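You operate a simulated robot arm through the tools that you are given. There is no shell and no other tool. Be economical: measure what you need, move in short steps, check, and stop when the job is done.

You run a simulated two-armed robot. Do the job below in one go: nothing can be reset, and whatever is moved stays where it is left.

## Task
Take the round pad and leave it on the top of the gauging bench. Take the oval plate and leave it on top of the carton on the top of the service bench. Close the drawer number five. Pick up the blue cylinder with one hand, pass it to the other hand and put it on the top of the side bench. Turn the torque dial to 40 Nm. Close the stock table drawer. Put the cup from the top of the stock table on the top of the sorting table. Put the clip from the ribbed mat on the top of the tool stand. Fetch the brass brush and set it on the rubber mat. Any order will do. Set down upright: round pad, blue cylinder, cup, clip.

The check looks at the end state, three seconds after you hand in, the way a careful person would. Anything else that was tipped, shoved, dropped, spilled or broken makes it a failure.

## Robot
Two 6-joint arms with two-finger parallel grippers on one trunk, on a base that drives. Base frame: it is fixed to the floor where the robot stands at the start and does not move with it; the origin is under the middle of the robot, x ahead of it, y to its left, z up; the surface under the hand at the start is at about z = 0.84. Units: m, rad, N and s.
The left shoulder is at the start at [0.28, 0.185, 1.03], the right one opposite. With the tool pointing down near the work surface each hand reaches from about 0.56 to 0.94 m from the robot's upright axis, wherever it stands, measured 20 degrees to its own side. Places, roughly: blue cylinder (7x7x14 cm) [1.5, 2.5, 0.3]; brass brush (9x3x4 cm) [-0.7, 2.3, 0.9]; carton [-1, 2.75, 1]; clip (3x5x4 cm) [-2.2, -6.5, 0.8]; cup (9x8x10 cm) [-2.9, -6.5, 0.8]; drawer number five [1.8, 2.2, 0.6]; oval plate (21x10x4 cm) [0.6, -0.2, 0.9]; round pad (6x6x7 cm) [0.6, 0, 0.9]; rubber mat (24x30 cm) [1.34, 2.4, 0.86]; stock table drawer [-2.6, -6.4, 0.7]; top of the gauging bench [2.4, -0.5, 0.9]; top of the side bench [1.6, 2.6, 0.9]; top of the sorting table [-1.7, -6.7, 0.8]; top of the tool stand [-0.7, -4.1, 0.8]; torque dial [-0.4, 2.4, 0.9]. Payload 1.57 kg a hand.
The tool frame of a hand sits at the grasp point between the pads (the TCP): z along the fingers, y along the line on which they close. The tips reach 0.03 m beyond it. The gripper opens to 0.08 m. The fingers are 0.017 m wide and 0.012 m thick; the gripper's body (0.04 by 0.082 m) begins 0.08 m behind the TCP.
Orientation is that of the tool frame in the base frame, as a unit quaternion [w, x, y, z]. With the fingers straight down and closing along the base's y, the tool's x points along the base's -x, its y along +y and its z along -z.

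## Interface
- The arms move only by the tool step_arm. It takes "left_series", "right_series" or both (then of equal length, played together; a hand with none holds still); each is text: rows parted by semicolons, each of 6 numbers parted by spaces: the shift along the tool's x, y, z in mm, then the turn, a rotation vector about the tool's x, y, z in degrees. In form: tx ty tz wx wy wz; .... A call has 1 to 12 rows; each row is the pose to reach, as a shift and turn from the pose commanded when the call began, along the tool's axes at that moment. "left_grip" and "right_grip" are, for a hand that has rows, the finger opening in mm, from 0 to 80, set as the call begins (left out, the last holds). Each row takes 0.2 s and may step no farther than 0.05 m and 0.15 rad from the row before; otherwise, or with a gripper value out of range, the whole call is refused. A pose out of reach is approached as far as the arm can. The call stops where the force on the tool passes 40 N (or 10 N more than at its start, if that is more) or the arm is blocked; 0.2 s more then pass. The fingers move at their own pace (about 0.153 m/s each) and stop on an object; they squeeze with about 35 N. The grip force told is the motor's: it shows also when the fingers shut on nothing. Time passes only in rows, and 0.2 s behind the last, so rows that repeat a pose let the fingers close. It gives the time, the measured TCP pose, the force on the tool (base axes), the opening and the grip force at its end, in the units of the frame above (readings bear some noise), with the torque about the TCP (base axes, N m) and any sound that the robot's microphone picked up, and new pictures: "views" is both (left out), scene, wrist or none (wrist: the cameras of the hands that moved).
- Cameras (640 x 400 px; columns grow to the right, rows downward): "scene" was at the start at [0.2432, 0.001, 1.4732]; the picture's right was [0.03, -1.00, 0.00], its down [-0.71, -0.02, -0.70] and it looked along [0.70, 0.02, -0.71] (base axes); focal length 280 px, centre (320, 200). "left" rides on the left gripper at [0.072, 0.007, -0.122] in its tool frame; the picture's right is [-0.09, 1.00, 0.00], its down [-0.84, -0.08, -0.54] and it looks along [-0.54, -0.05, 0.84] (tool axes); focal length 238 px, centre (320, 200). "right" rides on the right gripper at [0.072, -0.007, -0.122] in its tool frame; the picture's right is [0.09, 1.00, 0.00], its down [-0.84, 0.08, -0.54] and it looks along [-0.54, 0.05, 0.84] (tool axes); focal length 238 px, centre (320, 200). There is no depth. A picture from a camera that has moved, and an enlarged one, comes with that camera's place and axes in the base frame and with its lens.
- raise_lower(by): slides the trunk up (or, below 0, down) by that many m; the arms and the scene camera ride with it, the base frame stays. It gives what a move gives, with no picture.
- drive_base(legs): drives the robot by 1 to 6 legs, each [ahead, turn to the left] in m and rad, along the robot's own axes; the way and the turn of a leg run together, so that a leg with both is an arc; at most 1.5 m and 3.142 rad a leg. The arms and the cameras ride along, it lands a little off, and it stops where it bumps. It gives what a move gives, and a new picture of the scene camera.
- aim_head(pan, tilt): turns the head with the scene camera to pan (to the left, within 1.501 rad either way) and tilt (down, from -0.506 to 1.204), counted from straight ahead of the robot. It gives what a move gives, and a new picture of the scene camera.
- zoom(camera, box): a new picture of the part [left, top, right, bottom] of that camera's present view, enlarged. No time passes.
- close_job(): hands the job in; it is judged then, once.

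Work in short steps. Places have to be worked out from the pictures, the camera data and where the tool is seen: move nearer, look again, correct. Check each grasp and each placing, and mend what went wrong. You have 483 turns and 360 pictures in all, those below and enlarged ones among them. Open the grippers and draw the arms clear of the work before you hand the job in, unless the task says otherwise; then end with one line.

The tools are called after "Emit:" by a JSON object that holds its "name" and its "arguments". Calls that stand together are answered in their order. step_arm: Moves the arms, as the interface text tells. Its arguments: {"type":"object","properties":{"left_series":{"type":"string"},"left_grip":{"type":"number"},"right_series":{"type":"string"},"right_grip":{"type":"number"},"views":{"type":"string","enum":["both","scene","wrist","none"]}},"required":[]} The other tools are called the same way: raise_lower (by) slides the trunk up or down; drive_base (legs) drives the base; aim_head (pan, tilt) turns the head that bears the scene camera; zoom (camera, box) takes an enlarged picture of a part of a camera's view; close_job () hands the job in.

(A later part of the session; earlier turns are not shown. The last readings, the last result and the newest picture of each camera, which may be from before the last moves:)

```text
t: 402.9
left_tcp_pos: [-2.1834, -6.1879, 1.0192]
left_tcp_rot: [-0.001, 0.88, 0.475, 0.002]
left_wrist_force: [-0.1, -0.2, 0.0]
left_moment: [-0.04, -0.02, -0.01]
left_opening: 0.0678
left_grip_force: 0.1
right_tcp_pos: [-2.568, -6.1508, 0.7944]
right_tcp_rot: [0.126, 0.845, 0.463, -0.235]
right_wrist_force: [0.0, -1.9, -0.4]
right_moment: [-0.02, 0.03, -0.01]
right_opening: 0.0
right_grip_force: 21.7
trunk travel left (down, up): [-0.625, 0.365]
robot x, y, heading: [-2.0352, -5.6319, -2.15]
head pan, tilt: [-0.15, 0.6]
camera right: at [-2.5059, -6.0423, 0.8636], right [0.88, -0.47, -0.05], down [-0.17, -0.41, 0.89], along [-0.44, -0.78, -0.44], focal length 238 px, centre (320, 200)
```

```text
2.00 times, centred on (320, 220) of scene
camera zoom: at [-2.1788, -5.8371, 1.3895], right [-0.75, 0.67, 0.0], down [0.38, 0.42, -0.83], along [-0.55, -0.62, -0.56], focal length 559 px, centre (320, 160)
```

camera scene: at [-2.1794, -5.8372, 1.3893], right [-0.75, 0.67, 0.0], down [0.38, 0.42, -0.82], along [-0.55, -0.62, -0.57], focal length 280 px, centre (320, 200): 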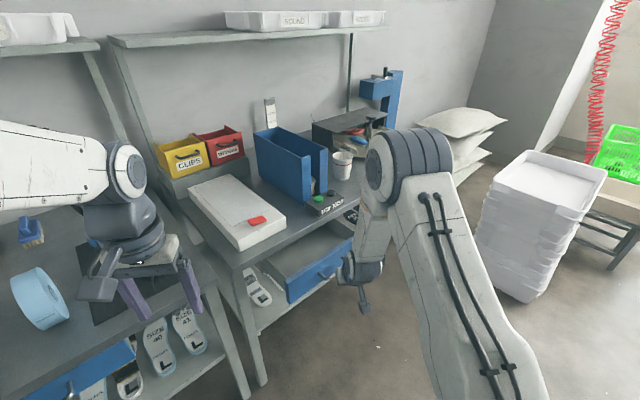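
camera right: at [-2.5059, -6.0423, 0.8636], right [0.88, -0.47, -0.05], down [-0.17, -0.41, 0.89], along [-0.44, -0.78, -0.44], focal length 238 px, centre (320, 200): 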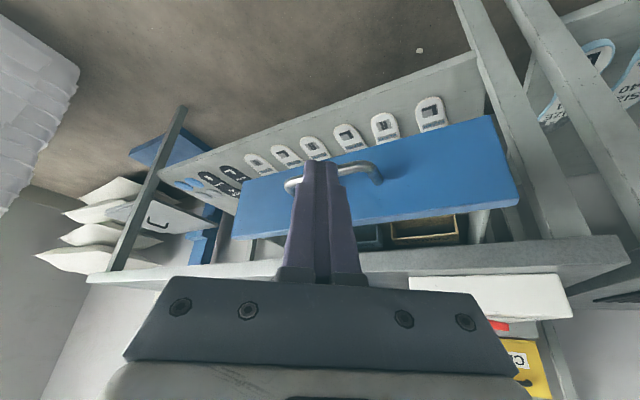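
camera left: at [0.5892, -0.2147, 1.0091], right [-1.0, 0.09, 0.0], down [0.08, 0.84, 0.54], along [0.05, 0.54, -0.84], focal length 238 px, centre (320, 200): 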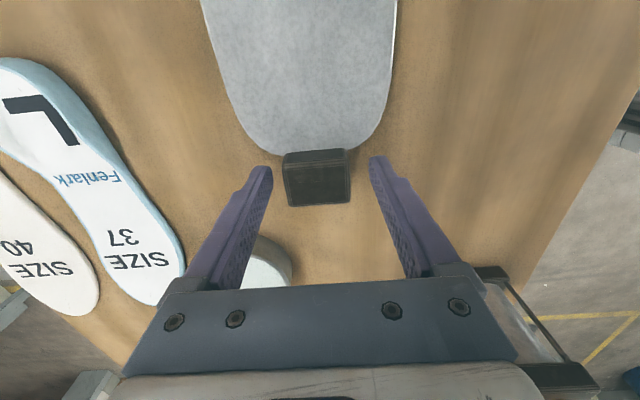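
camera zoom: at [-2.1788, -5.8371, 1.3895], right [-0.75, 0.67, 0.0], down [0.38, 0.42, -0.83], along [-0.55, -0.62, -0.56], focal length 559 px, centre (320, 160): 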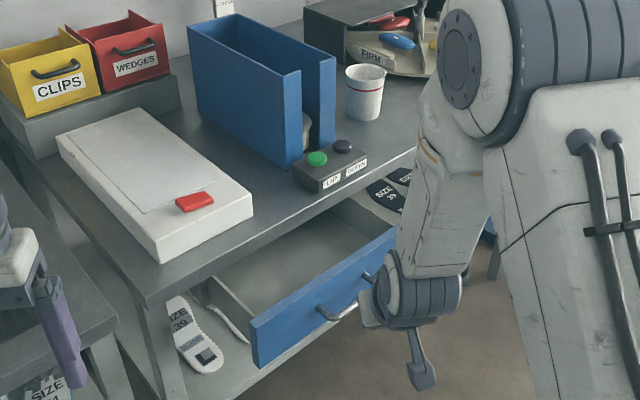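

The handle sits mid-panel at about (-2.625, -6.29, 0.665), and the panel spans x -2.47…-2.76. I'll push on the panel east of the handle, near x -2.52, to avoid it.

Emit:
{"name": "step_arm", "arguments": {"right_series": "0 40 0 0 0 0;0 80 0 0 -4 0;0 111 10 0 -8 0;-1 111 45 0 -12 0;-2 111 80 0 -12 0;-3 111 110 0 -12 0;-3 111 110 0 -12 0"}}

Emit:
{"name": "zoom", "arguments": {"camera": "scene", "box": [230, 120, 410, 320]}}

```text
t: 404.6
left_tcp_pos: [-2.1833, -6.1881, 1.0181]
left_tcp_rot: [-0.001, 0.88, 0.476, 0.001]
left_wrist_force: [-0.3, 0.0, -0.1]
left_moment: [0.0, -0.02, -0.02]
left_opening: 0.068
left_grip_force: 0.1
right_tcp_pos: [-2.5055, -6.2624, 0.7015]
right_tcp_rot: [0.174, 0.816, 0.449, -0.321]
right_wrist_force: [0.1, 0.1, 0.5]
right_moment: [0.0, 0.02, 0.02]
right_opening: 0.0
right_grip_force: 21.2
trunk travel left (down, up): [-0.625, 0.365]
robot x, y, heading: [-2.0373, -5.6393, -2.151]
head pan, tilt: [-0.15, 0.6]
camera scene: at [-2.1789, -5.8372, 1.3894], right [-0.75, 0.67, 0.0], down [0.38, 0.42, -0.82], along [-0.55, -0.62, -0.57], focal length 280 px, centre (320, 200)
camera right: at [-2.4373, -6.143, 0.7425], right [0.88, -0.48, -0.07], down [-0.06, -0.25, 0.97], along [-0.48, -0.84, -0.25], focal length 238 px, centre (320, 200)
```

scene: 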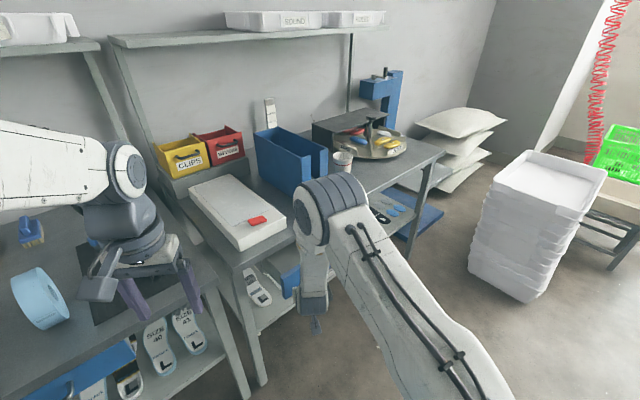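
right: 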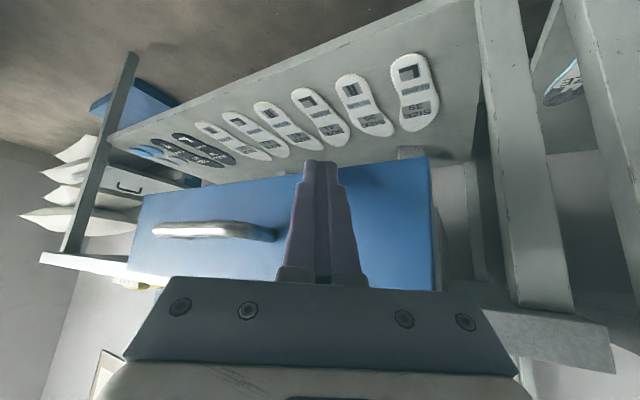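

```text
2.00 times, centred on (320, 220) of scene
camera zoom: at [-2.1789, -5.8372, 1.3894], right [-0.75, 0.67, 0.0], down [0.38, 0.42, -0.82], along [-0.55, -0.62, -0.57], focal length 559 px, centre (320, 160)
```

zoom: 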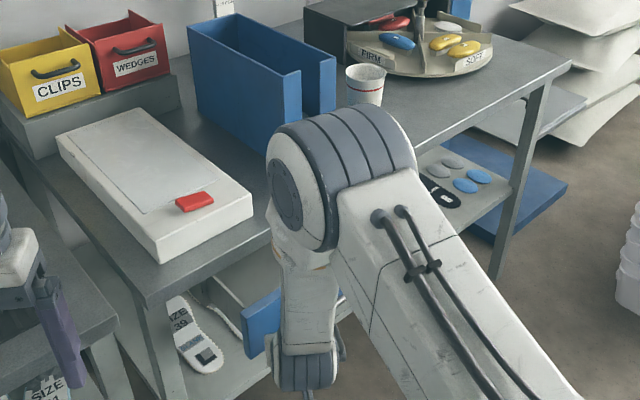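

The panel's mid-height reads about z 0.70. I'll raise the tips 2 cm and push straight along -y in small steps.

Emit:
{"name": "step_arm", "arguments": {"right_series": "-14 0 -15 0 0 0;-23 8 -6 0 0 0;-32 16 2 0 0 0;-42 25 11 0 0 0;-51 33 19 0 0 0;-60 41 28 0 0 0;-65 45 32 0 0 0"}}

```text
t: 406.1
left_tcp_pos: [-2.1828, -6.1893, 1.0175]
left_tcp_rot: [0.0, 0.88, 0.475, 0.002]
left_wrist_force: [-0.6, -0.1, -0.7]
left_moment: [0.01, -0.02, -0.01]
left_opening: 0.0679
left_grip_force: 0.1
right_tcp_pos: [-2.5056, -6.3444, 0.7229]
right_tcp_rot: [0.175, 0.816, 0.448, -0.321]
right_wrist_force: [-0.1, 0.4, -0.6]
right_moment: [0.04, -0.01, -0.01]
right_opening: 0.0001
right_grip_force: 21.6
trunk travel left (down, up): [-0.625, 0.365]
robot x, y, heading: [-2.0347, -5.6371, -2.152]
head pan, tilt: [-0.15, 0.6]
camera scene: at [-2.1789, -5.8371, 1.3895], right [-0.75, 0.67, 0.0], down [0.38, 0.42, -0.83], along [-0.55, -0.62, -0.56], focal length 280 px, centre (320, 200)
camera right: at [-2.4387, -6.2263, 0.7632], right [0.88, -0.48, -0.07], down [-0.06, -0.25, 0.97], along [-0.48, -0.84, -0.25], focal length 238 px, centre (320, 200)
```

scene: 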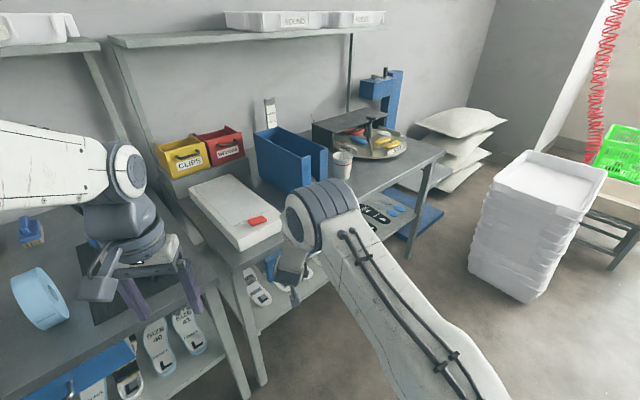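
right: 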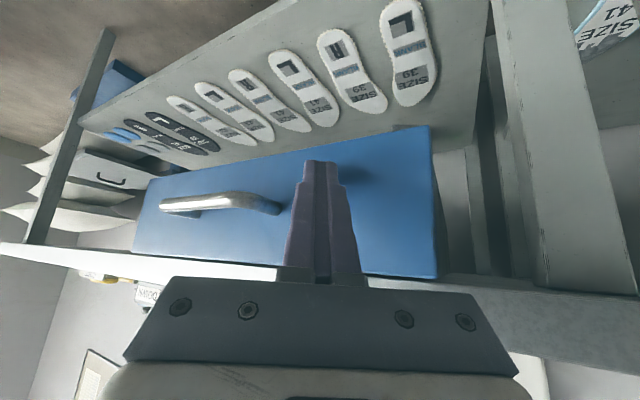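

Continuing the push in smaller steps.

Emit:
{"name": "step_arm", "arguments": {"right_series": "-5 4 5 0 0 0;-10 9 9 0 0 0;-15 13 14 0 0 0;-20 17 18 0 0 0;-24 22 23 0 0 0;-29 26 27 0 0 0;-34 31 32 0 0 0;-37 33 35 0 0 0"}}

```text
t: 407.3
left_tcp_pos: [-2.1832, -6.1864, 1.0184]
left_tcp_rot: [-0.001, 0.88, 0.475, 0.001]
left_wrist_force: [0.9, -1.1, -0.5]
left_moment: [-0.05, 0.0, 0.01]
left_opening: 0.0681
left_grip_force: 0.0
right_tcp_pos: [-2.5065, -6.3728, 0.7225]
right_tcp_rot: [0.172, 0.818, 0.447, -0.319]
right_wrist_force: [7.8, 22.4, 19.6]
right_moment: [-0.09, -0.02, 0.09]
right_opening: 0.0001
right_grip_force: 20.6
trunk travel left (down, up): [-0.625, 0.365]
robot x, y, heading: [-2.0361, -5.6355, -2.148]
head pan, tilt: [-0.15, 0.6]
stopped in row 5 (right hand): the force on the tool passed its limit at 53 N (the readings are from after the stop); the commanded pose is now the measured one
camera scene: at [-2.1783, -5.8349, 1.3902], right [-0.74, 0.67, 0.0], down [0.38, 0.42, -0.83], along [-0.55, -0.62, -0.56], focal length 280 px, centre (320, 200)
camera right: at [-2.4378, -6.2558, 0.7641], right [0.87, -0.48, -0.07], down [-0.07, -0.26, 0.96], along [-0.48, -0.84, -0.26], focal length 238 px, centre (320, 200)
```

scene: 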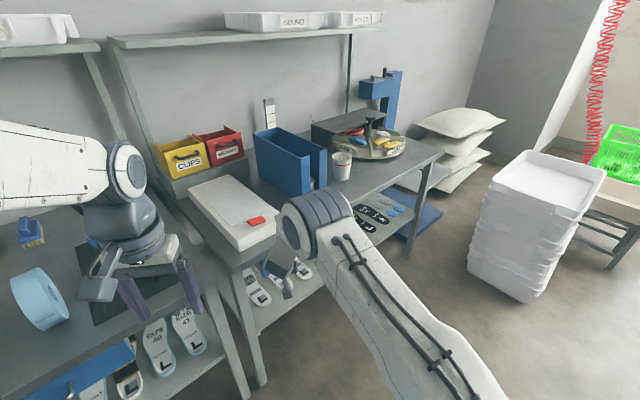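
right: 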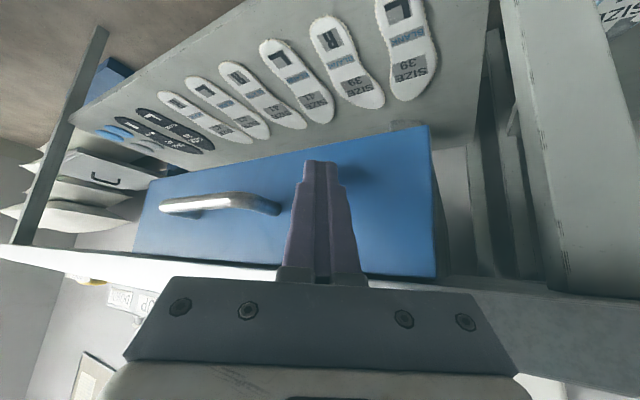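

It stopped firmly with the panel at about the table edge. I'll back off and check whether the drawer is flush.

Emit:
{"name": "step_arm", "arguments": {"right_series": "25 0 -24 0 0 0;55 0 -50 0 0 0;85 0 -75 0 0 0;105 -20 -110 0 0 0;105 -40 -150 0 8 0;105 -50 -180 0 16 0;105 -50 -200 0 24 0;105 -50 -210 0 32 0;105 -50 -210 0 40 0;105 -50 -210 0 43 0"}}

Emit:
{"name": "zoom", "arguments": {"camera": "scene", "box": [230, 120, 410, 320]}}

```text
t: 409.5
left_tcp_pos: [-2.1837, -6.1874, 1.0179]
left_tcp_rot: [-0.001, 0.88, 0.475, 0.002]
left_wrist_force: [-0.3, -0.2, 0.6]
left_moment: [-0.01, -0.03, 0.04]
left_opening: 0.0679
left_grip_force: 0.0
right_tcp_pos: [-2.4223, -6.1449, 0.7832]
right_tcp_rot: [-0.002, 0.877, 0.477, -0.053]
right_wrist_force: [-0.7, 0.3, 0.2]
right_moment: [-0.01, 0.01, 0.01]
right_opening: 0.0002
right_grip_force: 21.9
right hand out of reach, approached as far as the arm can: row 7, 8, 9, 10
trunk travel left (down, up): [-0.625, 0.365]
robot x, y, heading: [-2.0325, -5.6341, -2.153]
head pan, tilt: [-0.15, 0.6]
camera scene: at [-2.179, -5.8369, 1.3894], right [-0.75, 0.67, 0.0], down [0.38, 0.42, -0.82], along [-0.55, -0.61, -0.57], focal length 280 px, centre (320, 200)
camera right: at [-2.3784, -6.0736, 0.8986], right [0.88, -0.46, -0.06], down [-0.33, -0.72, 0.61], along [-0.33, -0.52, -0.79], focal length 238 px, centre (320, 200)
```

scene: 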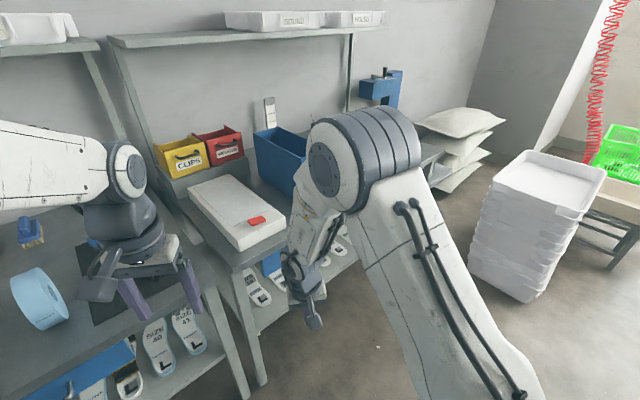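
right: 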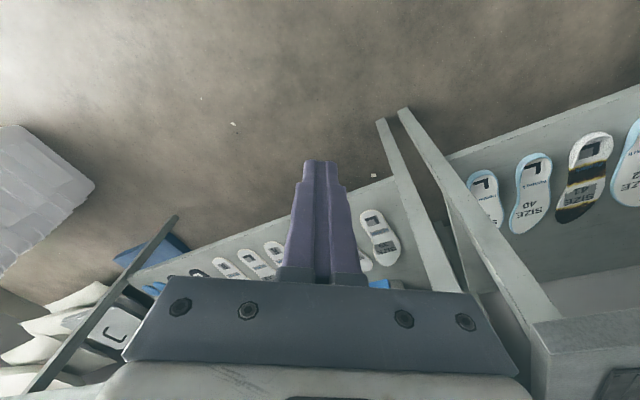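

```text
2.00 times, centred on (320, 220) of scene
camera zoom: at [-2.179, -5.8369, 1.3894], right [-0.75, 0.67, 0.0], down [0.38, 0.42, -0.82], along [-0.55, -0.61, -0.57], focal length 559 px, centre (320, 160)
```

zoom: 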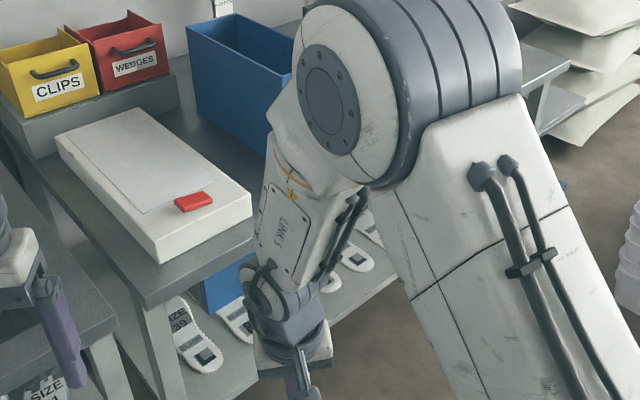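

The panel corner now sits just under the table's edge, which looks closed. I'll raise the trunk again and verify from above.

Emit:
{"name": "raise_lower", "arguments": {"by": 0.35}}

Emit:
{"name": "step_arm", "arguments": {"right_series": "20 -20 -10 0 0 0;40 -50 -20 0 0 0;40 -90 -30 0 0 0;40 -130 -30 0 6 0", "right_grip": 80, "views": "none"}}

Emit:
{"name": "aim_head", "arguments": {"pan": 0, "tilt": 0.75}}

```text
t: 412.9
left_tcp_pos: [-2.1841, -6.188, 1.3682]
left_tcp_rot: [-0.001, 0.88, 0.474, 0.001]
left_wrist_force: [0.5, 0.2, -0.2]
left_moment: [0.02, -0.01, 0.0]
left_opening: 0.0683
left_grip_force: 0.0
right_tcp_pos: [-2.4238, -6.1437, 1.1327]
right_tcp_rot: [-0.002, 0.877, 0.477, -0.054]
right_wrist_force: [-0.2, -0.1, 0.2]
right_moment: [-0.01, -0.01, -0.02]
right_opening: 0.0001
right_grip_force: 21.0
trunk travel left (down, up): [-0.975, 0.015]
robot x, y, heading: [-2.0365, -5.6359, -2.154]
head pan, tilt: [-0.15, 0.6]
```

```text
t: 413.9
left_tcp_pos: [-2.1829, -6.1891, 1.3683]
left_tcp_rot: [0.0, 0.88, 0.475, 0.001]
left_wrist_force: [0.4, -0.8, -0.3]
left_moment: [0.02, 0.01, 0.0]
left_opening: 0.0681
left_grip_force: 0.1
right_tcp_pos: [-2.5043, -6.0294, 1.1542]
right_tcp_rot: [-0.035, 0.878, 0.477, -0.019]
right_wrist_force: [0.6, 0.7, -0.6]
right_moment: [-0.01, 0.02, 0.02]
right_opening: 0.0801
right_grip_force: 0.0
right hand out of reach, approached as far as the arm can: row 4
trunk travel left (down, up): [-0.975, 0.015]
robot x, y, heading: [-2.0348, -5.6354, -2.15]
head pan, tilt: [-0.15, 0.6]
```

```text
t: 414.6
left_tcp_pos: [-2.1828, -6.1889, 1.368]
left_tcp_rot: [-0.001, 0.88, 0.475, 0.001]
left_wrist_force: [-0.5, -0.8, 0.1]
left_moment: [0.01, 0.02, 0.02]
left_opening: 0.0683
left_grip_force: 0.2
right_tcp_pos: [-2.5034, -6.0293, 1.1522]
right_tcp_rot: [-0.034, 0.878, 0.476, -0.021]
right_wrist_force: [0.0, 0.3, -0.2]
right_moment: [0.02, 0.02, 0.01]
right_opening: 0.0801
right_grip_force: 0.0
trunk travel left (down, up): [-0.975, 0.015]
robot x, y, heading: [-2.0364, -5.6369, -2.148]
head pan, tilt: [0.0, 0.75]
camera scene: at [-2.1655, -5.8402, 1.7266], right [-0.84, 0.55, 0.0], down [0.37, 0.57, -0.73], along [-0.4, -0.61, -0.68], focal length 280 px, centre (320, 200)
```

scene: 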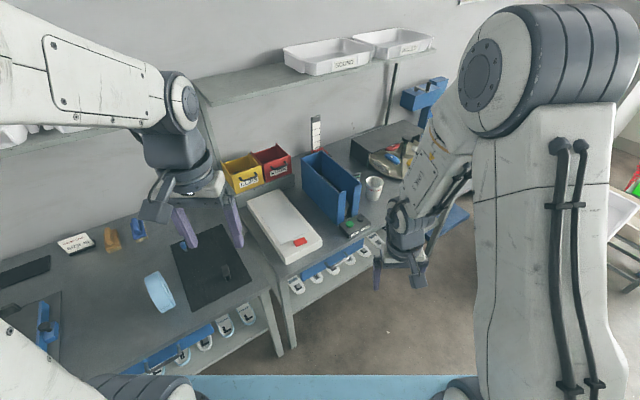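

Emit:
{"name": "zoom", "arguments": {"camera": "scene", "box": [250, 140, 430, 300]}}

Emit:
{"name": "zoom", "arguments": {"camera": "scene", "box": [80, 200, 300, 380]}}

```text
2.50 times, centred on (340, 220) of scene
camera zoom: at [-2.1655, -5.8402, 1.7266], right [-0.84, 0.55, 0.0], down [0.37, 0.57, -0.73], along [-0.4, -0.61, -0.68], focal length 699 px, centre (270, 150)
```

zoom: 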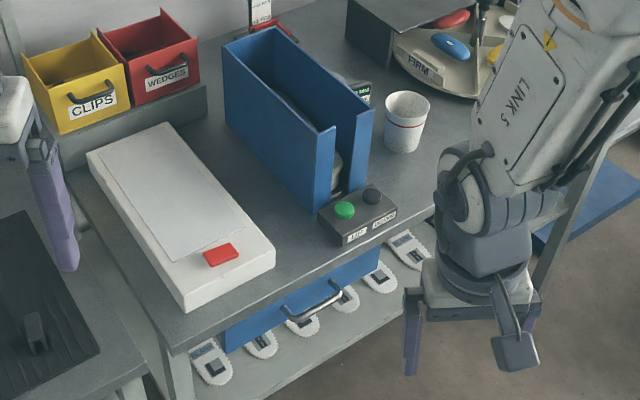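

```text
2.22 times, centred on (190, 290) of scene
camera zoom: at [-2.1655, -5.8402, 1.7266], right [-0.84, 0.55, 0.0], down [0.37, 0.57, -0.73], along [-0.4, -0.61, -0.68], focal length 621 px, centre (609, 0)
```

zoom: 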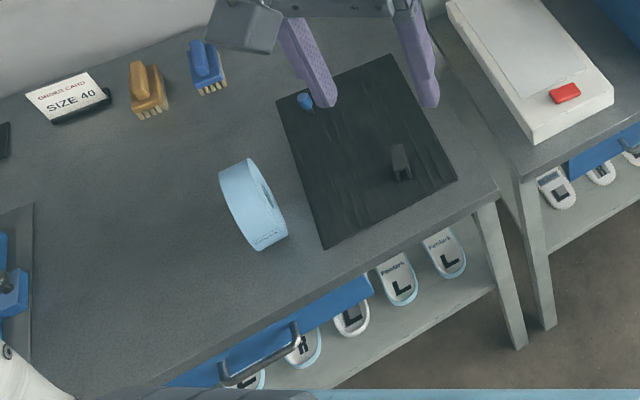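

The stock drawer is flush under the table edge. The clip stands on the ribbed mat near (-2.19, -6.517), within the left hand's reach. I'll lower the trunk 0.25 m and bring the left hand over it.

Emit:
{"name": "raise_lower", "arguments": {"by": -0.25}}

Emit:
{"name": "step_arm", "arguments": {"left_series": "-40 20 0 0 0 0;-80 42 0 0 0 0;-120 62 0 0 0 0;-160 82 0 0 0 0;-200 105 0 0 0 0;-235 125 20 0 0 0;-235 140 50 0 0 0;-235 140 60 0 0 0", "left_grip": 80}}

```text
t: 417.2
left_tcp_pos: [-2.1839, -6.1878, 1.1187]
left_tcp_rot: [0.0, 0.88, 0.475, 0.002]
left_wrist_force: [-0.3, 0.6, 0.1]
left_moment: [-0.04, -0.02, 0.0]
left_opening: 0.0681
left_grip_force: 0.1
right_tcp_pos: [-2.5036, -6.0308, 0.9038]
right_tcp_rot: [-0.035, 0.879, 0.476, -0.02]
right_wrist_force: [0.1, -0.6, -0.4]
right_moment: [0.02, 0.0, -0.01]
right_opening: 0.08
right_grip_force: 0.0
trunk travel left (down, up): [-0.725, 0.265]
robot x, y, heading: [-2.0354, -5.6328, -2.148]
head pan, tilt: [0.0, 0.75]
```

```text
t: 419.0
left_tcp_pos: [-2.1948, -6.4612, 1.0567]
left_tcp_rot: [-0.001, 0.88, 0.475, 0.002]
left_wrist_force: [-0.1, 0.8, 0.4]
left_moment: [0.01, -0.02, -0.03]
left_opening: 0.0799
left_grip_force: 0.1
right_tcp_pos: [-2.5035, -6.0308, 0.903]
right_tcp_rot: [-0.035, 0.878, 0.477, -0.02]
right_wrist_force: [-0.3, 0.5, 0.6]
right_moment: [-0.02, 0.01, -0.02]
right_opening: 0.0799
right_grip_force: 0.1
trunk travel left (down, up): [-0.725, 0.265]
robot x, y, heading: [-2.0396, -5.6373, -2.151]
head pan, tilt: [0.0, 0.75]
camera scene: at [-2.1655, -5.8404, 1.4766], right [-0.84, 0.55, 0.0], down [0.37, 0.57, -0.73], along [-0.4, -0.61, -0.68], focal length 280 px, centre (320, 200)
camera left: at [-2.151, -6.4055, 1.1803], right [0.78, -0.62, 0.0], down [-0.53, -0.66, 0.54], along [-0.34, -0.42, -0.84], focal length 238 px, centre (320, 200)
```

scene: 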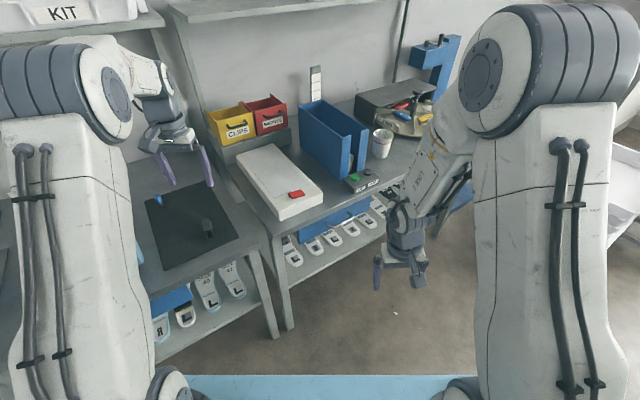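
left: 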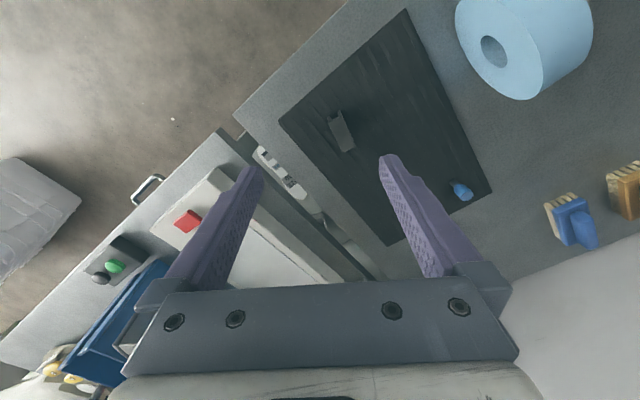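

Emit:
{"name": "zoom", "arguments": {"camera": "left", "box": [270, 80, 430, 200]}}

Emit:
{"name": "zoom", "arguments": {"camera": "scene", "box": [130, 170, 270, 280]}}

```text
3.33 times, centred on (350, 140) of left
camera zoom: at [-2.151, -6.4055, 1.1803], right [0.78, -0.62, 0.0], down [-0.53, -0.66, 0.54], along [-0.34, -0.42, -0.84], focal length 794 px, centre (220, 400)
```

zoom: 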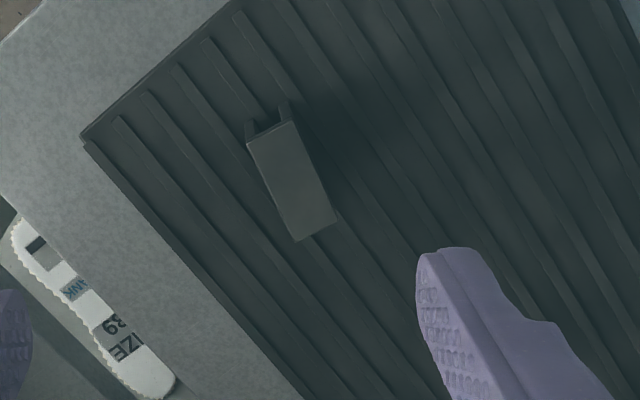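

```text
3.64 times, centred on (200, 225) of scene
camera zoom: at [-2.1655, -5.8404, 1.4766], right [-0.84, 0.55, 0.0], down [0.37, 0.57, -0.73], along [-0.4, -0.61, -0.68], focal length 1016 px, centre (756, 109)
```

zoom: 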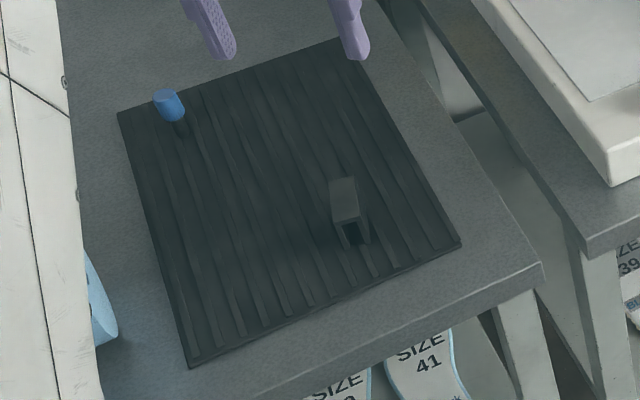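

The clip is an upright U-channel at about (-2.193, -6.506), its long axis along y tilted 11°. I'll turn the hand 22° to close across its 3 cm width and lower partway.

Emit:
{"name": "step_arm", "arguments": {"left_series": "-12 8 10 0 0 -7;-24 16 25 0 0 -14;-37 26 40 0 0 -22;-37 26 70 0 0 -22;-37 26 100 0 0 -22;-37 26 120 0 0 -22;-37 26 120 0 0 -22", "left_grip": 64, "views": "wrist"}}

Emit:
{"name": "zoom", "arguments": {"camera": "left", "box": [220, 80, 420, 220]}}

```text
t: 420.6
left_tcp_pos: [-2.1924, -6.506, 0.936]
left_tcp_rot: [-0.001, 0.773, 0.634, 0.002]
left_wrist_force: [-0.1, 0.0, -0.3]
left_moment: [0.01, 0.02, -0.01]
left_opening: 0.0641
left_grip_force: 0.1
right_tcp_pos: [-2.5034, -6.0295, 0.9038]
right_tcp_rot: [-0.035, 0.879, 0.476, -0.02]
right_wrist_force: [-0.6, -0.4, -0.2]
right_moment: [0.02, 0.0, -0.05]
right_opening: 0.0799
right_grip_force: 0.0
trunk travel left (down, up): [-0.725, 0.265]
robot x, y, heading: [-2.0342, -5.6359, -2.154]
head pan, tilt: [0.0, 0.75]
camera left: at [-2.1734, -6.4376, 1.0592], right [0.96, -0.28, 0.0], down [-0.24, -0.81, 0.54], along [-0.15, -0.52, -0.84], focal length 238 px, centre (320, 200)
```

left: 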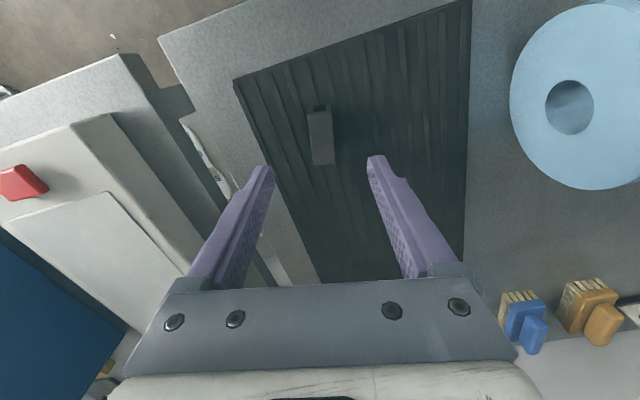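

```text
2.86 times, centred on (320, 150) of left
camera zoom: at [-2.1734, -6.4376, 1.0592], right [0.96, -0.28, 0.0], down [-0.24, -0.81, 0.54], along [-0.15, -0.52, -0.84], focal length 681 px, centre (320, 343)
```

zoom: 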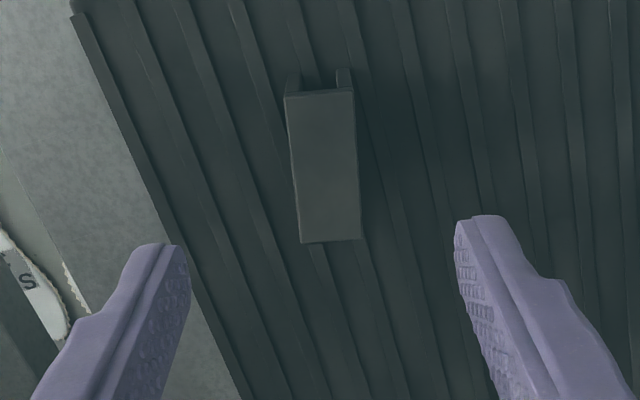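

Well aligned. I'll descend to TCP z≈0.852 and close.

Emit:
{"name": "step_arm", "arguments": {"left_series": "0 0 35 0 0 0;0 0 60 0 0 0;0 0 75 0 0 0;0 0 84 0 0 0;0 0 84 0 0 0", "views": "wrist"}}

Emit:
{"name": "step_arm", "arguments": {"left_series": "0 0 0 0 0 0;0 0 0 0 0 0;0 0 0 0 0 0", "left_grip": 0, "views": "wrist"}}

```text
t: 421.8
left_tcp_pos: [-2.1931, -6.5049, 0.8523]
left_tcp_rot: [0.0, 0.774, 0.634, 0.002]
left_wrist_force: [-0.3, 0.0, -0.3]
left_moment: [-0.01, -0.01, 0.0]
left_opening: 0.0639
left_grip_force: 0.1
right_tcp_pos: [-2.5034, -6.0295, 0.9034]
right_tcp_rot: [-0.035, 0.878, 0.477, -0.02]
right_wrist_force: [0.2, -0.9, -0.3]
right_moment: [-0.01, 0.01, 0.0]
right_opening: 0.0799
right_grip_force: 0.0
trunk travel left (down, up): [-0.725, 0.265]
robot x, y, heading: [-2.0337, -5.6372, -2.148]
head pan, tilt: [0.0, 0.75]
camera left: at [-2.1738, -6.436, 0.9745], right [0.96, -0.28, 0.0], down [-0.24, -0.81, 0.54], along [-0.15, -0.52, -0.84], focal length 238 px, centre (320, 200)
```

left: 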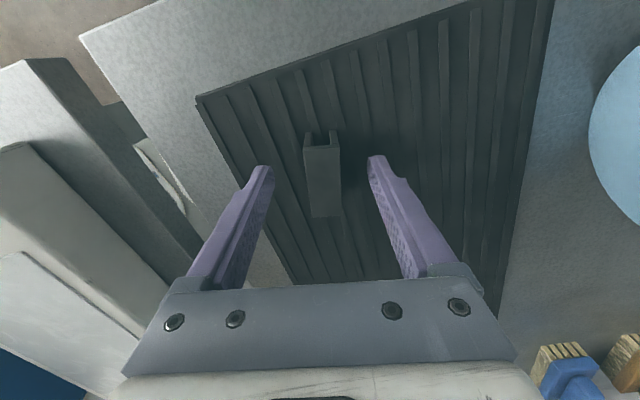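

```text
t: 422.6
left_tcp_pos: [-2.1932, -6.5044, 0.8515]
left_tcp_rot: [0.0, 0.773, 0.634, 0.002]
left_wrist_force: [0.0, -1.1, 0.7]
left_moment: [0.0, 0.0, -0.01]
left_opening: 0.0208
left_grip_force: 34.2
right_tcp_pos: [-2.5029, -6.0297, 0.903]
right_tcp_rot: [-0.035, 0.878, 0.476, -0.02]
right_wrist_force: [-0.2, 0.0, -0.6]
right_moment: [0.0, -0.03, -0.01]
right_opening: 0.0798
right_grip_force: 0.1
trunk travel left (down, up): [-0.725, 0.265]
robot x, y, heading: [-2.0351, -5.6407, -2.151]
head pan, tilt: [0.0, 0.75]
camera left: at [-2.1738, -6.436, 0.9748], right [0.96, -0.28, 0.0], down [-0.24, -0.81, 0.54], along [-0.15, -0.52, -0.84], focal length 238 px, centre (320, 200)
```

left: 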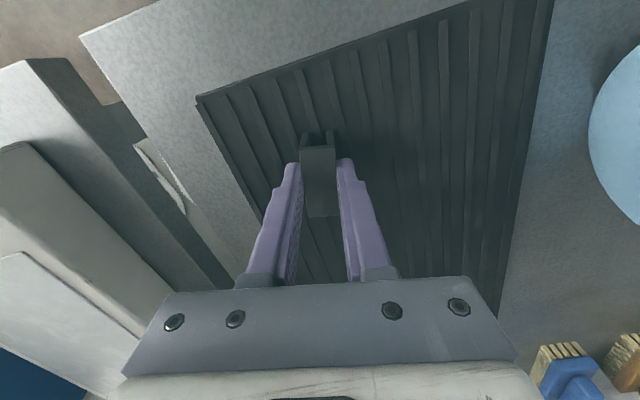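

Clip held at 21 mm. I'll lift it straight up and draw it back close to the body.

Emit:
{"name": "step_arm", "arguments": {"left_series": "0 0 -30 0 0 0;0 0 -75 0 0 0;0 0 -120 0 0 0;0 0 -165 0 0 0;0 0 -210 0 0 0;30 0 -240 0 0 0;70 0 -260 0 0 0;110 0 -260 0 0 0;150 0 -260 0 0 0;180 0 -260 0 0 0"}}

```text
t: 424.8
left_tcp_pos: [-2.16, -6.3283, 1.1121]
left_tcp_rot: [0.0, 0.773, 0.634, 0.002]
left_wrist_force: [0.9, 0.2, -0.7]
left_moment: [0.01, -0.02, -0.03]
left_opening: 0.0205
left_grip_force: 33.5
right_tcp_pos: [-2.5036, -6.0307, 0.903]
right_tcp_rot: [-0.035, 0.878, 0.477, -0.02]
right_wrist_force: [-0.4, -0.7, 0.1]
right_moment: [-0.02, 0.0, -0.01]
right_opening: 0.0801
right_grip_force: 0.1
trunk travel left (down, up): [-0.725, 0.265]
robot x, y, heading: [-2.0362, -5.6346, -2.154]
head pan, tilt: [0.0, 0.75]
camera scene: at [-2.1656, -5.8404, 1.4766], right [-0.84, 0.55, 0.0], down [0.37, 0.57, -0.73], along [-0.4, -0.61, -0.68], focal length 280 px, centre (320, 200)
camera left: at [-2.1395, -6.2596, 1.2358], right [0.96, -0.29, 0.0], down [-0.24, -0.81, 0.54], along [-0.15, -0.52, -0.84], focal length 238 px, centre (320, 200)
```

scene: 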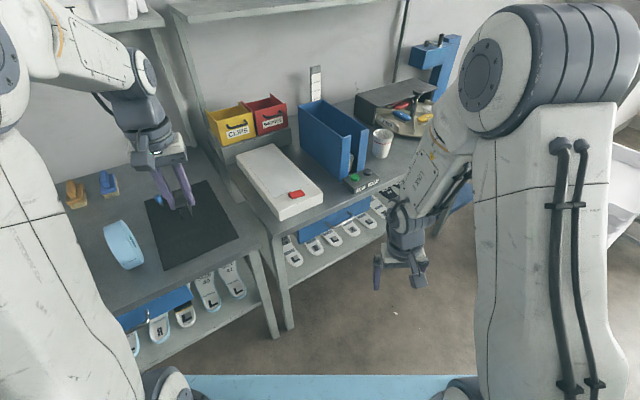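
left: 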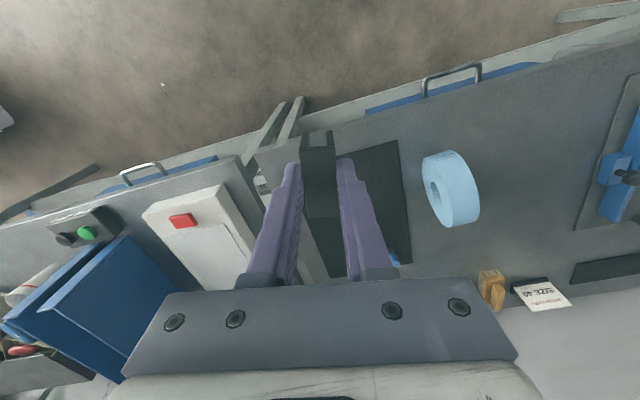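

The clip is secure. I'll pull the left hand up and back, then roll 0.22 m closer for the cup.

Emit:
{"name": "step_arm", "arguments": {"left_series": "20 0 -15 0 0 0;45 0 -35 0 0 0;70 0 -55 0 0 0;90 0 -80 0 0 0", "views": "none"}}

Emit:
{"name": "drive_base", "arguments": {"legs": [[0.2, 0]]}}

Emit:
{"name": "zoom", "arguments": {"camera": "scene", "box": [300, 80, 440, 240]}}

```text
t: 425.8
left_tcp_pos: [-2.1401, -6.2418, 1.1937]
left_tcp_rot: [0.0, 0.774, 0.633, 0.002]
left_wrist_force: [-0.3, 0.4, -0.3]
left_moment: [0.02, -0.04, 0.0]
left_opening: 0.0207
left_grip_force: 33.9
right_tcp_pos: [-2.5038, -6.0303, 0.903]
right_tcp_rot: [-0.035, 0.878, 0.477, -0.019]
right_wrist_force: [-0.5, -0.5, -0.4]
right_moment: [0.02, -0.01, 0.0]
right_opening: 0.08
right_grip_force: 0.2
trunk travel left (down, up): [-0.725, 0.265]
robot x, y, heading: [-2.0338, -5.6376, -2.153]
head pan, tilt: [0.0, 0.75]
```

```text
t: 427.4
left_tcp_pos: [-2.2564, -6.4113, 1.1937]
left_tcp_rot: [0.0, 0.774, 0.633, 0.002]
left_wrist_force: [-0.4, 0.7, -0.9]
left_moment: [-0.04, 0.01, 0.01]
left_opening: 0.0209
left_grip_force: 34.1
right_tcp_pos: [-2.6185, -6.1991, 0.9035]
right_tcp_rot: [-0.035, 0.879, 0.475, -0.021]
right_wrist_force: [-0.6, -0.3, 1.1]
right_moment: [-0.01, 0.01, -0.01]
right_opening: 0.0798
right_grip_force: 0.0
trunk travel left (down, up): [-0.725, 0.265]
robot x, y, heading: [-2.1446, -5.8108, -2.152]
head pan, tilt: [0.0, 0.75]
camera scene: at [-2.2789, -6.011, 1.4767], right [-0.83, 0.55, 0.0], down [0.38, 0.57, -0.73], along [-0.4, -0.61, -0.68], focal length 280 px, centre (320, 200)
```

scene: 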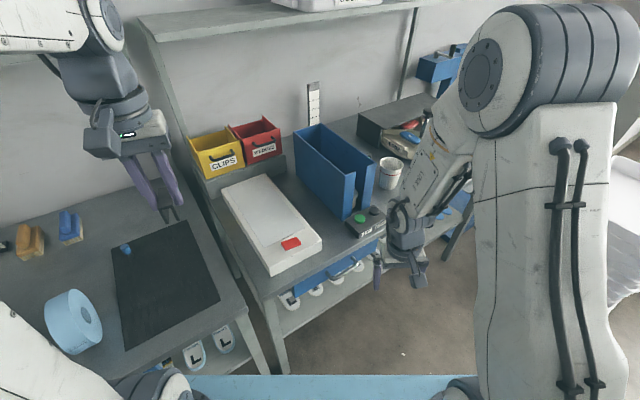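

```text
2.50 times, centred on (370, 160) of scene
camera zoom: at [-2.2789, -6.011, 1.4767], right [-0.83, 0.55, 0.0], down [0.38, 0.57, -0.73], along [-0.4, -0.61, -0.68], focal length 699 px, centre (195, 300)
```

zoom: 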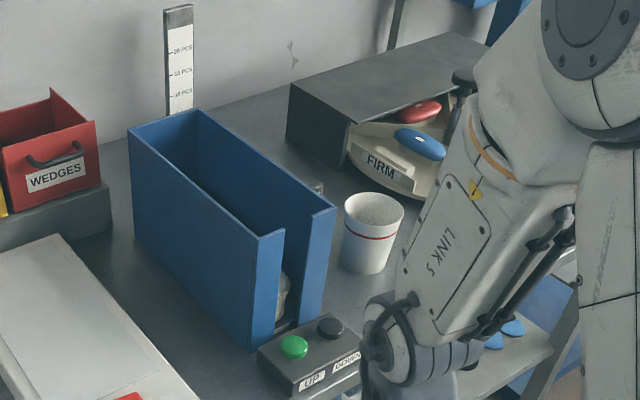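

The cup's axis is at about (-2.932, -6.545). Its rim is about 8.4 cm, wider than the gripper opens, so I'll pinch its right wall with one finger inside, tool tilted about 40°. First I'll roll 5 cm closer and bring the right hand up and to the right.

Emit:
{"name": "drive_base", "arguments": {"legs": [[0.05, 0]]}}

Emit:
{"name": "step_arm", "arguments": {"right_series": "0 -28 -25 -1.2 -7 0;0 -56 -50 -2.4 -14 0;-10 -84 -75 -3.5 -20 0;-40 -105 -95 -4.6 -27 0;-75 -112 -120 -4.6 -34 0;-115 -112 -135 -4.6 -40 0;-115 -112 -135 -4.6 -40 0", "right_grip": 44}}

```text
t: 428.4
left_tcp_pos: [-2.2833, -6.4539, 1.1932]
left_tcp_rot: [-0.001, 0.774, 0.633, 0.001]
left_wrist_force: [-0.3, 0.4, 0.6]
left_moment: [-0.03, 0.0, 0.02]
left_opening: 0.0208
left_grip_force: 34.0
right_tcp_pos: [-2.6445, -6.2431, 0.9035]
right_tcp_rot: [-0.036, 0.879, 0.475, -0.021]
right_wrist_force: [0.0, 0.4, 0.9]
right_moment: [0.01, 0.02, 0.05]
right_opening: 0.0801
right_grip_force: 0.1
trunk travel left (down, up): [-0.725, 0.265]
robot x, y, heading: [-2.1747, -5.8512, -2.154]
head pan, tilt: [0.0, 0.75]
camera scene: at [-2.3067, -6.0535, 1.4767], right [-0.83, 0.55, 0.0], down [0.38, 0.57, -0.73], along [-0.4, -0.61, -0.68], focal length 280 px, centre (320, 200)
```

scene: 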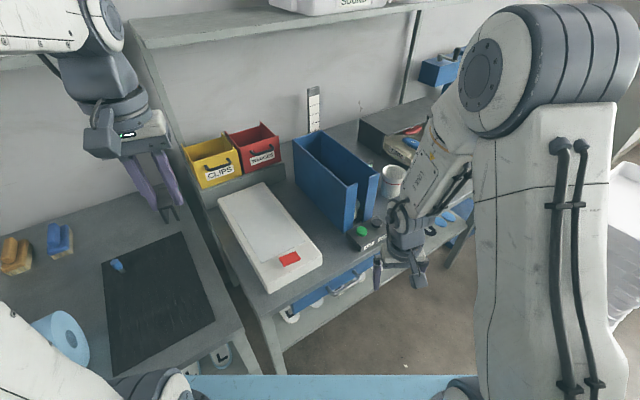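

```text
t: 430.0
left_tcp_pos: [-2.2832, -6.4549, 1.1926]
left_tcp_rot: [0.0, 0.775, 0.632, 0.002]
left_wrist_force: [-0.2, 0.1, -1.3]
left_moment: [0.04, 0.02, 0.04]
left_opening: 0.0207
left_grip_force: 34.8
right_tcp_pos: [-2.7926, -6.2845, 1.0477]
right_tcp_rot: [0.164, 0.82, 0.459, -0.3]
right_wrist_force: [0.8, -0.9, -0.8]
right_moment: [0.0, 0.01, -0.04]
right_opening: 0.0442
right_grip_force: 0.0
right hand out of reach, approached as far as the arm can: row 2, 3
trunk travel left (down, up): [-0.725, 0.265]
robot x, y, heading: [-2.1758, -5.8472, -2.155]
head pan, tilt: [0.0, 0.75]
camera scene: at [-2.3071, -6.0541, 1.4765], right [-0.83, 0.55, 0.0], down [0.38, 0.57, -0.73], along [-0.4, -0.61, -0.68], focal length 280 px, centre (320, 200)
camera right: at [-2.728, -6.1663, 1.0951], right [0.88, -0.46, -0.07], down [-0.08, -0.29, 0.95], along [-0.46, -0.84, -0.29], focal length 238 px, centre (320, 200)
```

scene: 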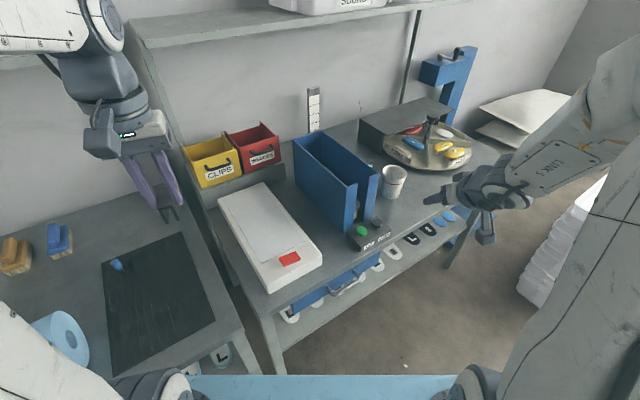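
right: 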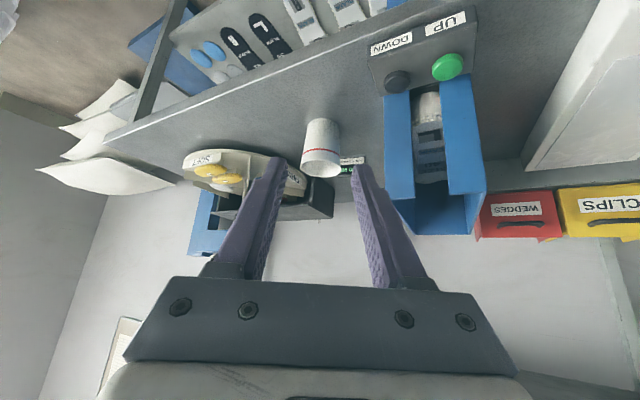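

Emit:
{"name": "zoom", "arguments": {"camera": "right", "box": [260, 100, 380, 190]}}

Emit:
{"name": "zoom", "arguments": {"camera": "scene", "box": [350, 140, 440, 220]}}

```text
4.44 times, centred on (320, 145) of right
camera zoom: at [-2.728, -6.1663, 1.0951], right [0.88, -0.46, -0.07], down [-0.08, -0.29, 0.95], along [-0.46, -0.84, -0.29], focal length 1059 px, centre (320, 444)
```

zoom: 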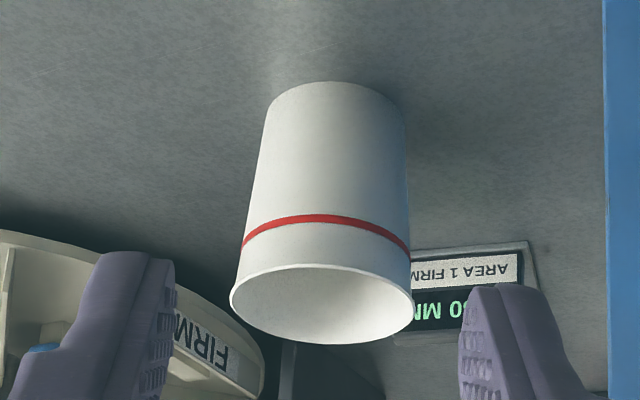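

```text
5.00 times, centred on (395, 180) of scene
camera zoom: at [-2.3071, -6.0541, 1.4765], right [-0.83, 0.55, 0.0], down [0.38, 0.57, -0.73], along [-0.4, -0.61, -0.68], focal length 1397 px, centre (-55, 300)
```

zoom: 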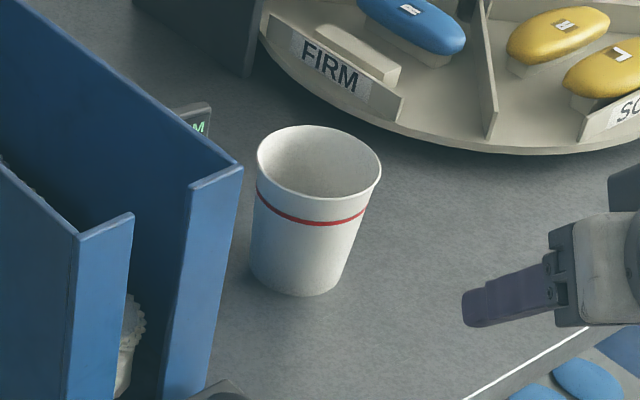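

The cup is nearly on the hand's centre line, with its rim about 8.0 cm and its lower body about 7 cm. A side grasp low on the body, sliding along the finger direction, clears the rim. I'll advance to 10 cm short and re-check.

Emit:
{"name": "step_arm", "arguments": {"right_series": "-20 1 35 0 0 0;-40 2 70 0 0 0;-60 3 105 0 0 0;-75 3 145 0 0 0;-85 3 185 0 0 0;-92 3 225 0 0 0;-92 3 245 0 0 0;-92 3 245 0 0 0", "right_grip": 80}}

Emit:
{"name": "zoom", "arguments": {"camera": "right", "box": [220, 60, 420, 200]}}

Emit:
{"name": "zoom", "arguments": {"camera": "scene", "box": [330, 120, 460, 240]}}

```text
t: 431.8
left_tcp_pos: [-2.2843, -6.4538, 1.193]
left_tcp_rot: [-0.001, 0.774, 0.633, 0.002]
left_wrist_force: [0.1, 0.3, 0.3]
left_moment: [0.0, 0.01, 0.03]
left_opening: 0.0207
left_grip_force: 34.3
right_tcp_pos: [-2.9114, -6.4791, 0.9175]
right_tcp_rot: [0.165, 0.82, 0.458, -0.302]
right_wrist_force: [-0.4, -0.3, 0.5]
right_moment: [0.05, -0.04, 0.02]
right_opening: 0.0801
right_grip_force: 0.1
trunk travel left (down, up): [-0.725, 0.265]
robot x, y, heading: [-2.172, -5.8538, -2.157]
head pan, tilt: [0.0, 0.75]
camera scene: at [-2.3071, -6.0541, 1.4766], right [-0.83, 0.55, 0.0], down [0.38, 0.57, -0.73], along [-0.4, -0.61, -0.68], focal length 280 px, centre (320, 200)
camera right: at [-2.8458, -6.361, 0.9661], right [0.88, -0.46, -0.07], down [-0.08, -0.29, 0.95], along [-0.46, -0.84, -0.3], focal length 238 px, centre (320, 200)
```

scene: 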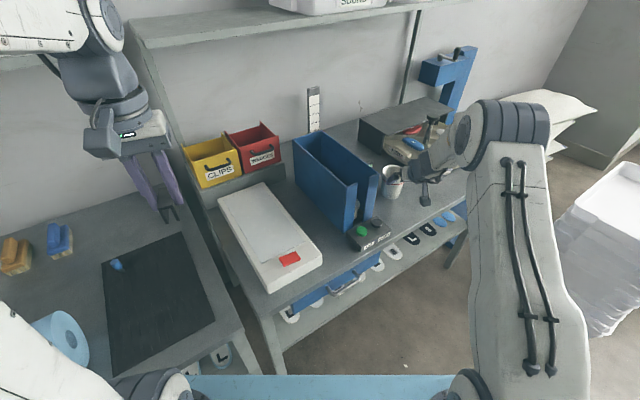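
right: 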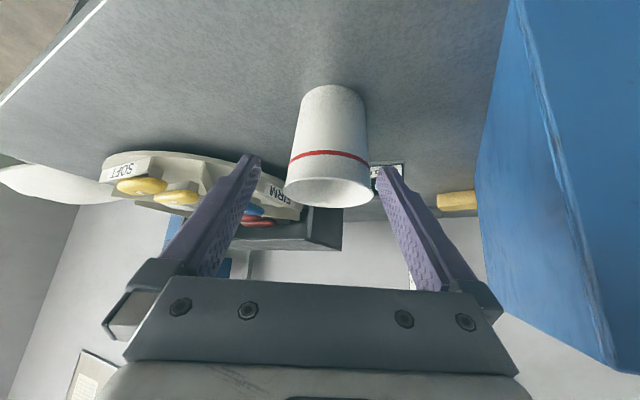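

```text
2.86 times, centred on (320, 130) of right
camera zoom: at [-2.8458, -6.361, 0.9661], right [0.88, -0.46, -0.07], down [-0.08, -0.29, 0.95], along [-0.46, -0.84, -0.3], focal length 681 px, centre (320, 400)
```

zoom: 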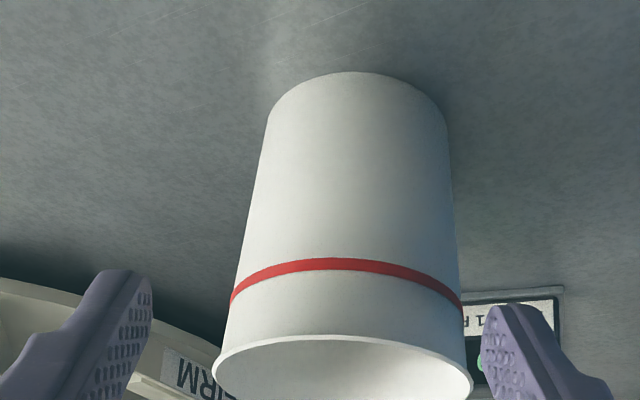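

```text
3.33 times, centred on (395, 180) of scene
camera zoom: at [-2.3071, -6.0541, 1.4766], right [-0.83, 0.55, 0.0], down [0.38, 0.57, -0.73], along [-0.4, -0.61, -0.68], focal length 932 px, centre (70, 267)
```

zoom: 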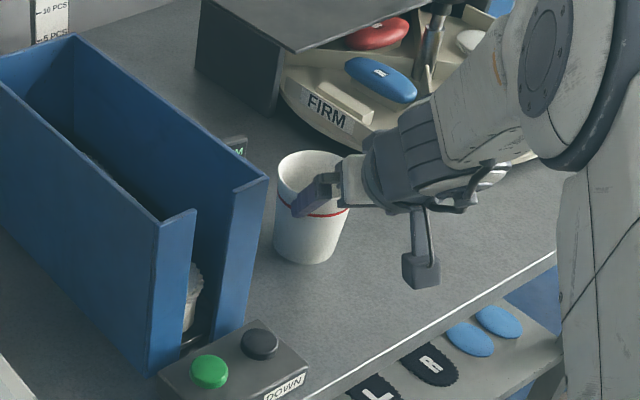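

The cup's axis is 11 mm left of the hand's axis at this range. I'll correct that, then advance along the finger direction in small steps.

Emit:
{"name": "step_arm", "arguments": {"right_series": "-3 11 0 0 0 0;-7 11 25 0 0 0;-7 11 45 0 0 0;-7 11 60 0 0 0;-7 11 60 0 0 0", "views": "wrist"}}

Emit:
{"name": "zoom", "arguments": {"camera": "right", "box": [220, 40, 420, 200]}}

```text
t: 433.0
left_tcp_pos: [-2.2836, -6.4542, 1.1944]
left_tcp_rot: [0.0, 0.774, 0.633, 0.002]
left_wrist_force: [0.3, 0.3, -0.6]
left_moment: [-0.01, 0.0, 0.01]
left_opening: 0.021
left_grip_force: 34.1
right_tcp_pos: [-2.9247, -6.522, 0.8763]
right_tcp_rot: [0.164, 0.82, 0.458, -0.301]
right_wrist_force: [0.3, 0.1, 0.5]
right_moment: [0.0, -0.01, 0.0]
right_opening: 0.0802
right_grip_force: 0.1
trunk travel left (down, up): [-0.725, 0.265]
robot x, y, heading: [-2.1759, -5.8508, -2.153]
head pan, tilt: [0.0, 0.75]
camera right: at [-2.8589, -6.4039, 0.9235], right [0.88, -0.46, -0.07], down [-0.08, -0.29, 0.95], along [-0.46, -0.84, -0.3], focal length 238 px, centre (320, 200)
```

right: 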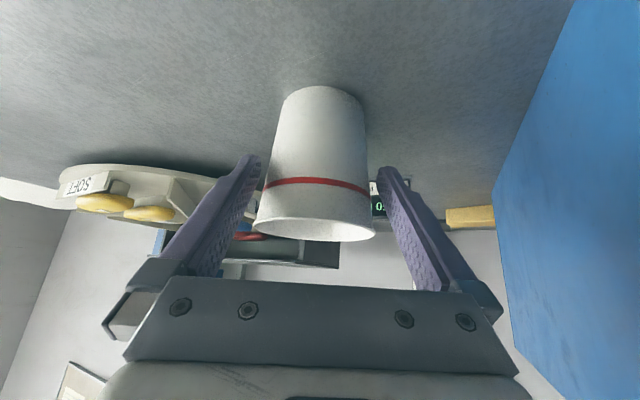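

```text
2.50 times, centred on (320, 120) of right
camera zoom: at [-2.8589, -6.4039, 0.9235], right [0.88, -0.46, -0.07], down [-0.08, -0.29, 0.95], along [-0.46, -0.84, -0.3], focal length 596 px, centre (320, 400)
```

zoom: 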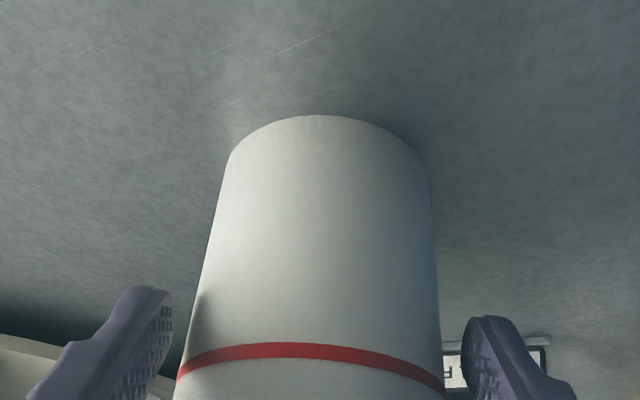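

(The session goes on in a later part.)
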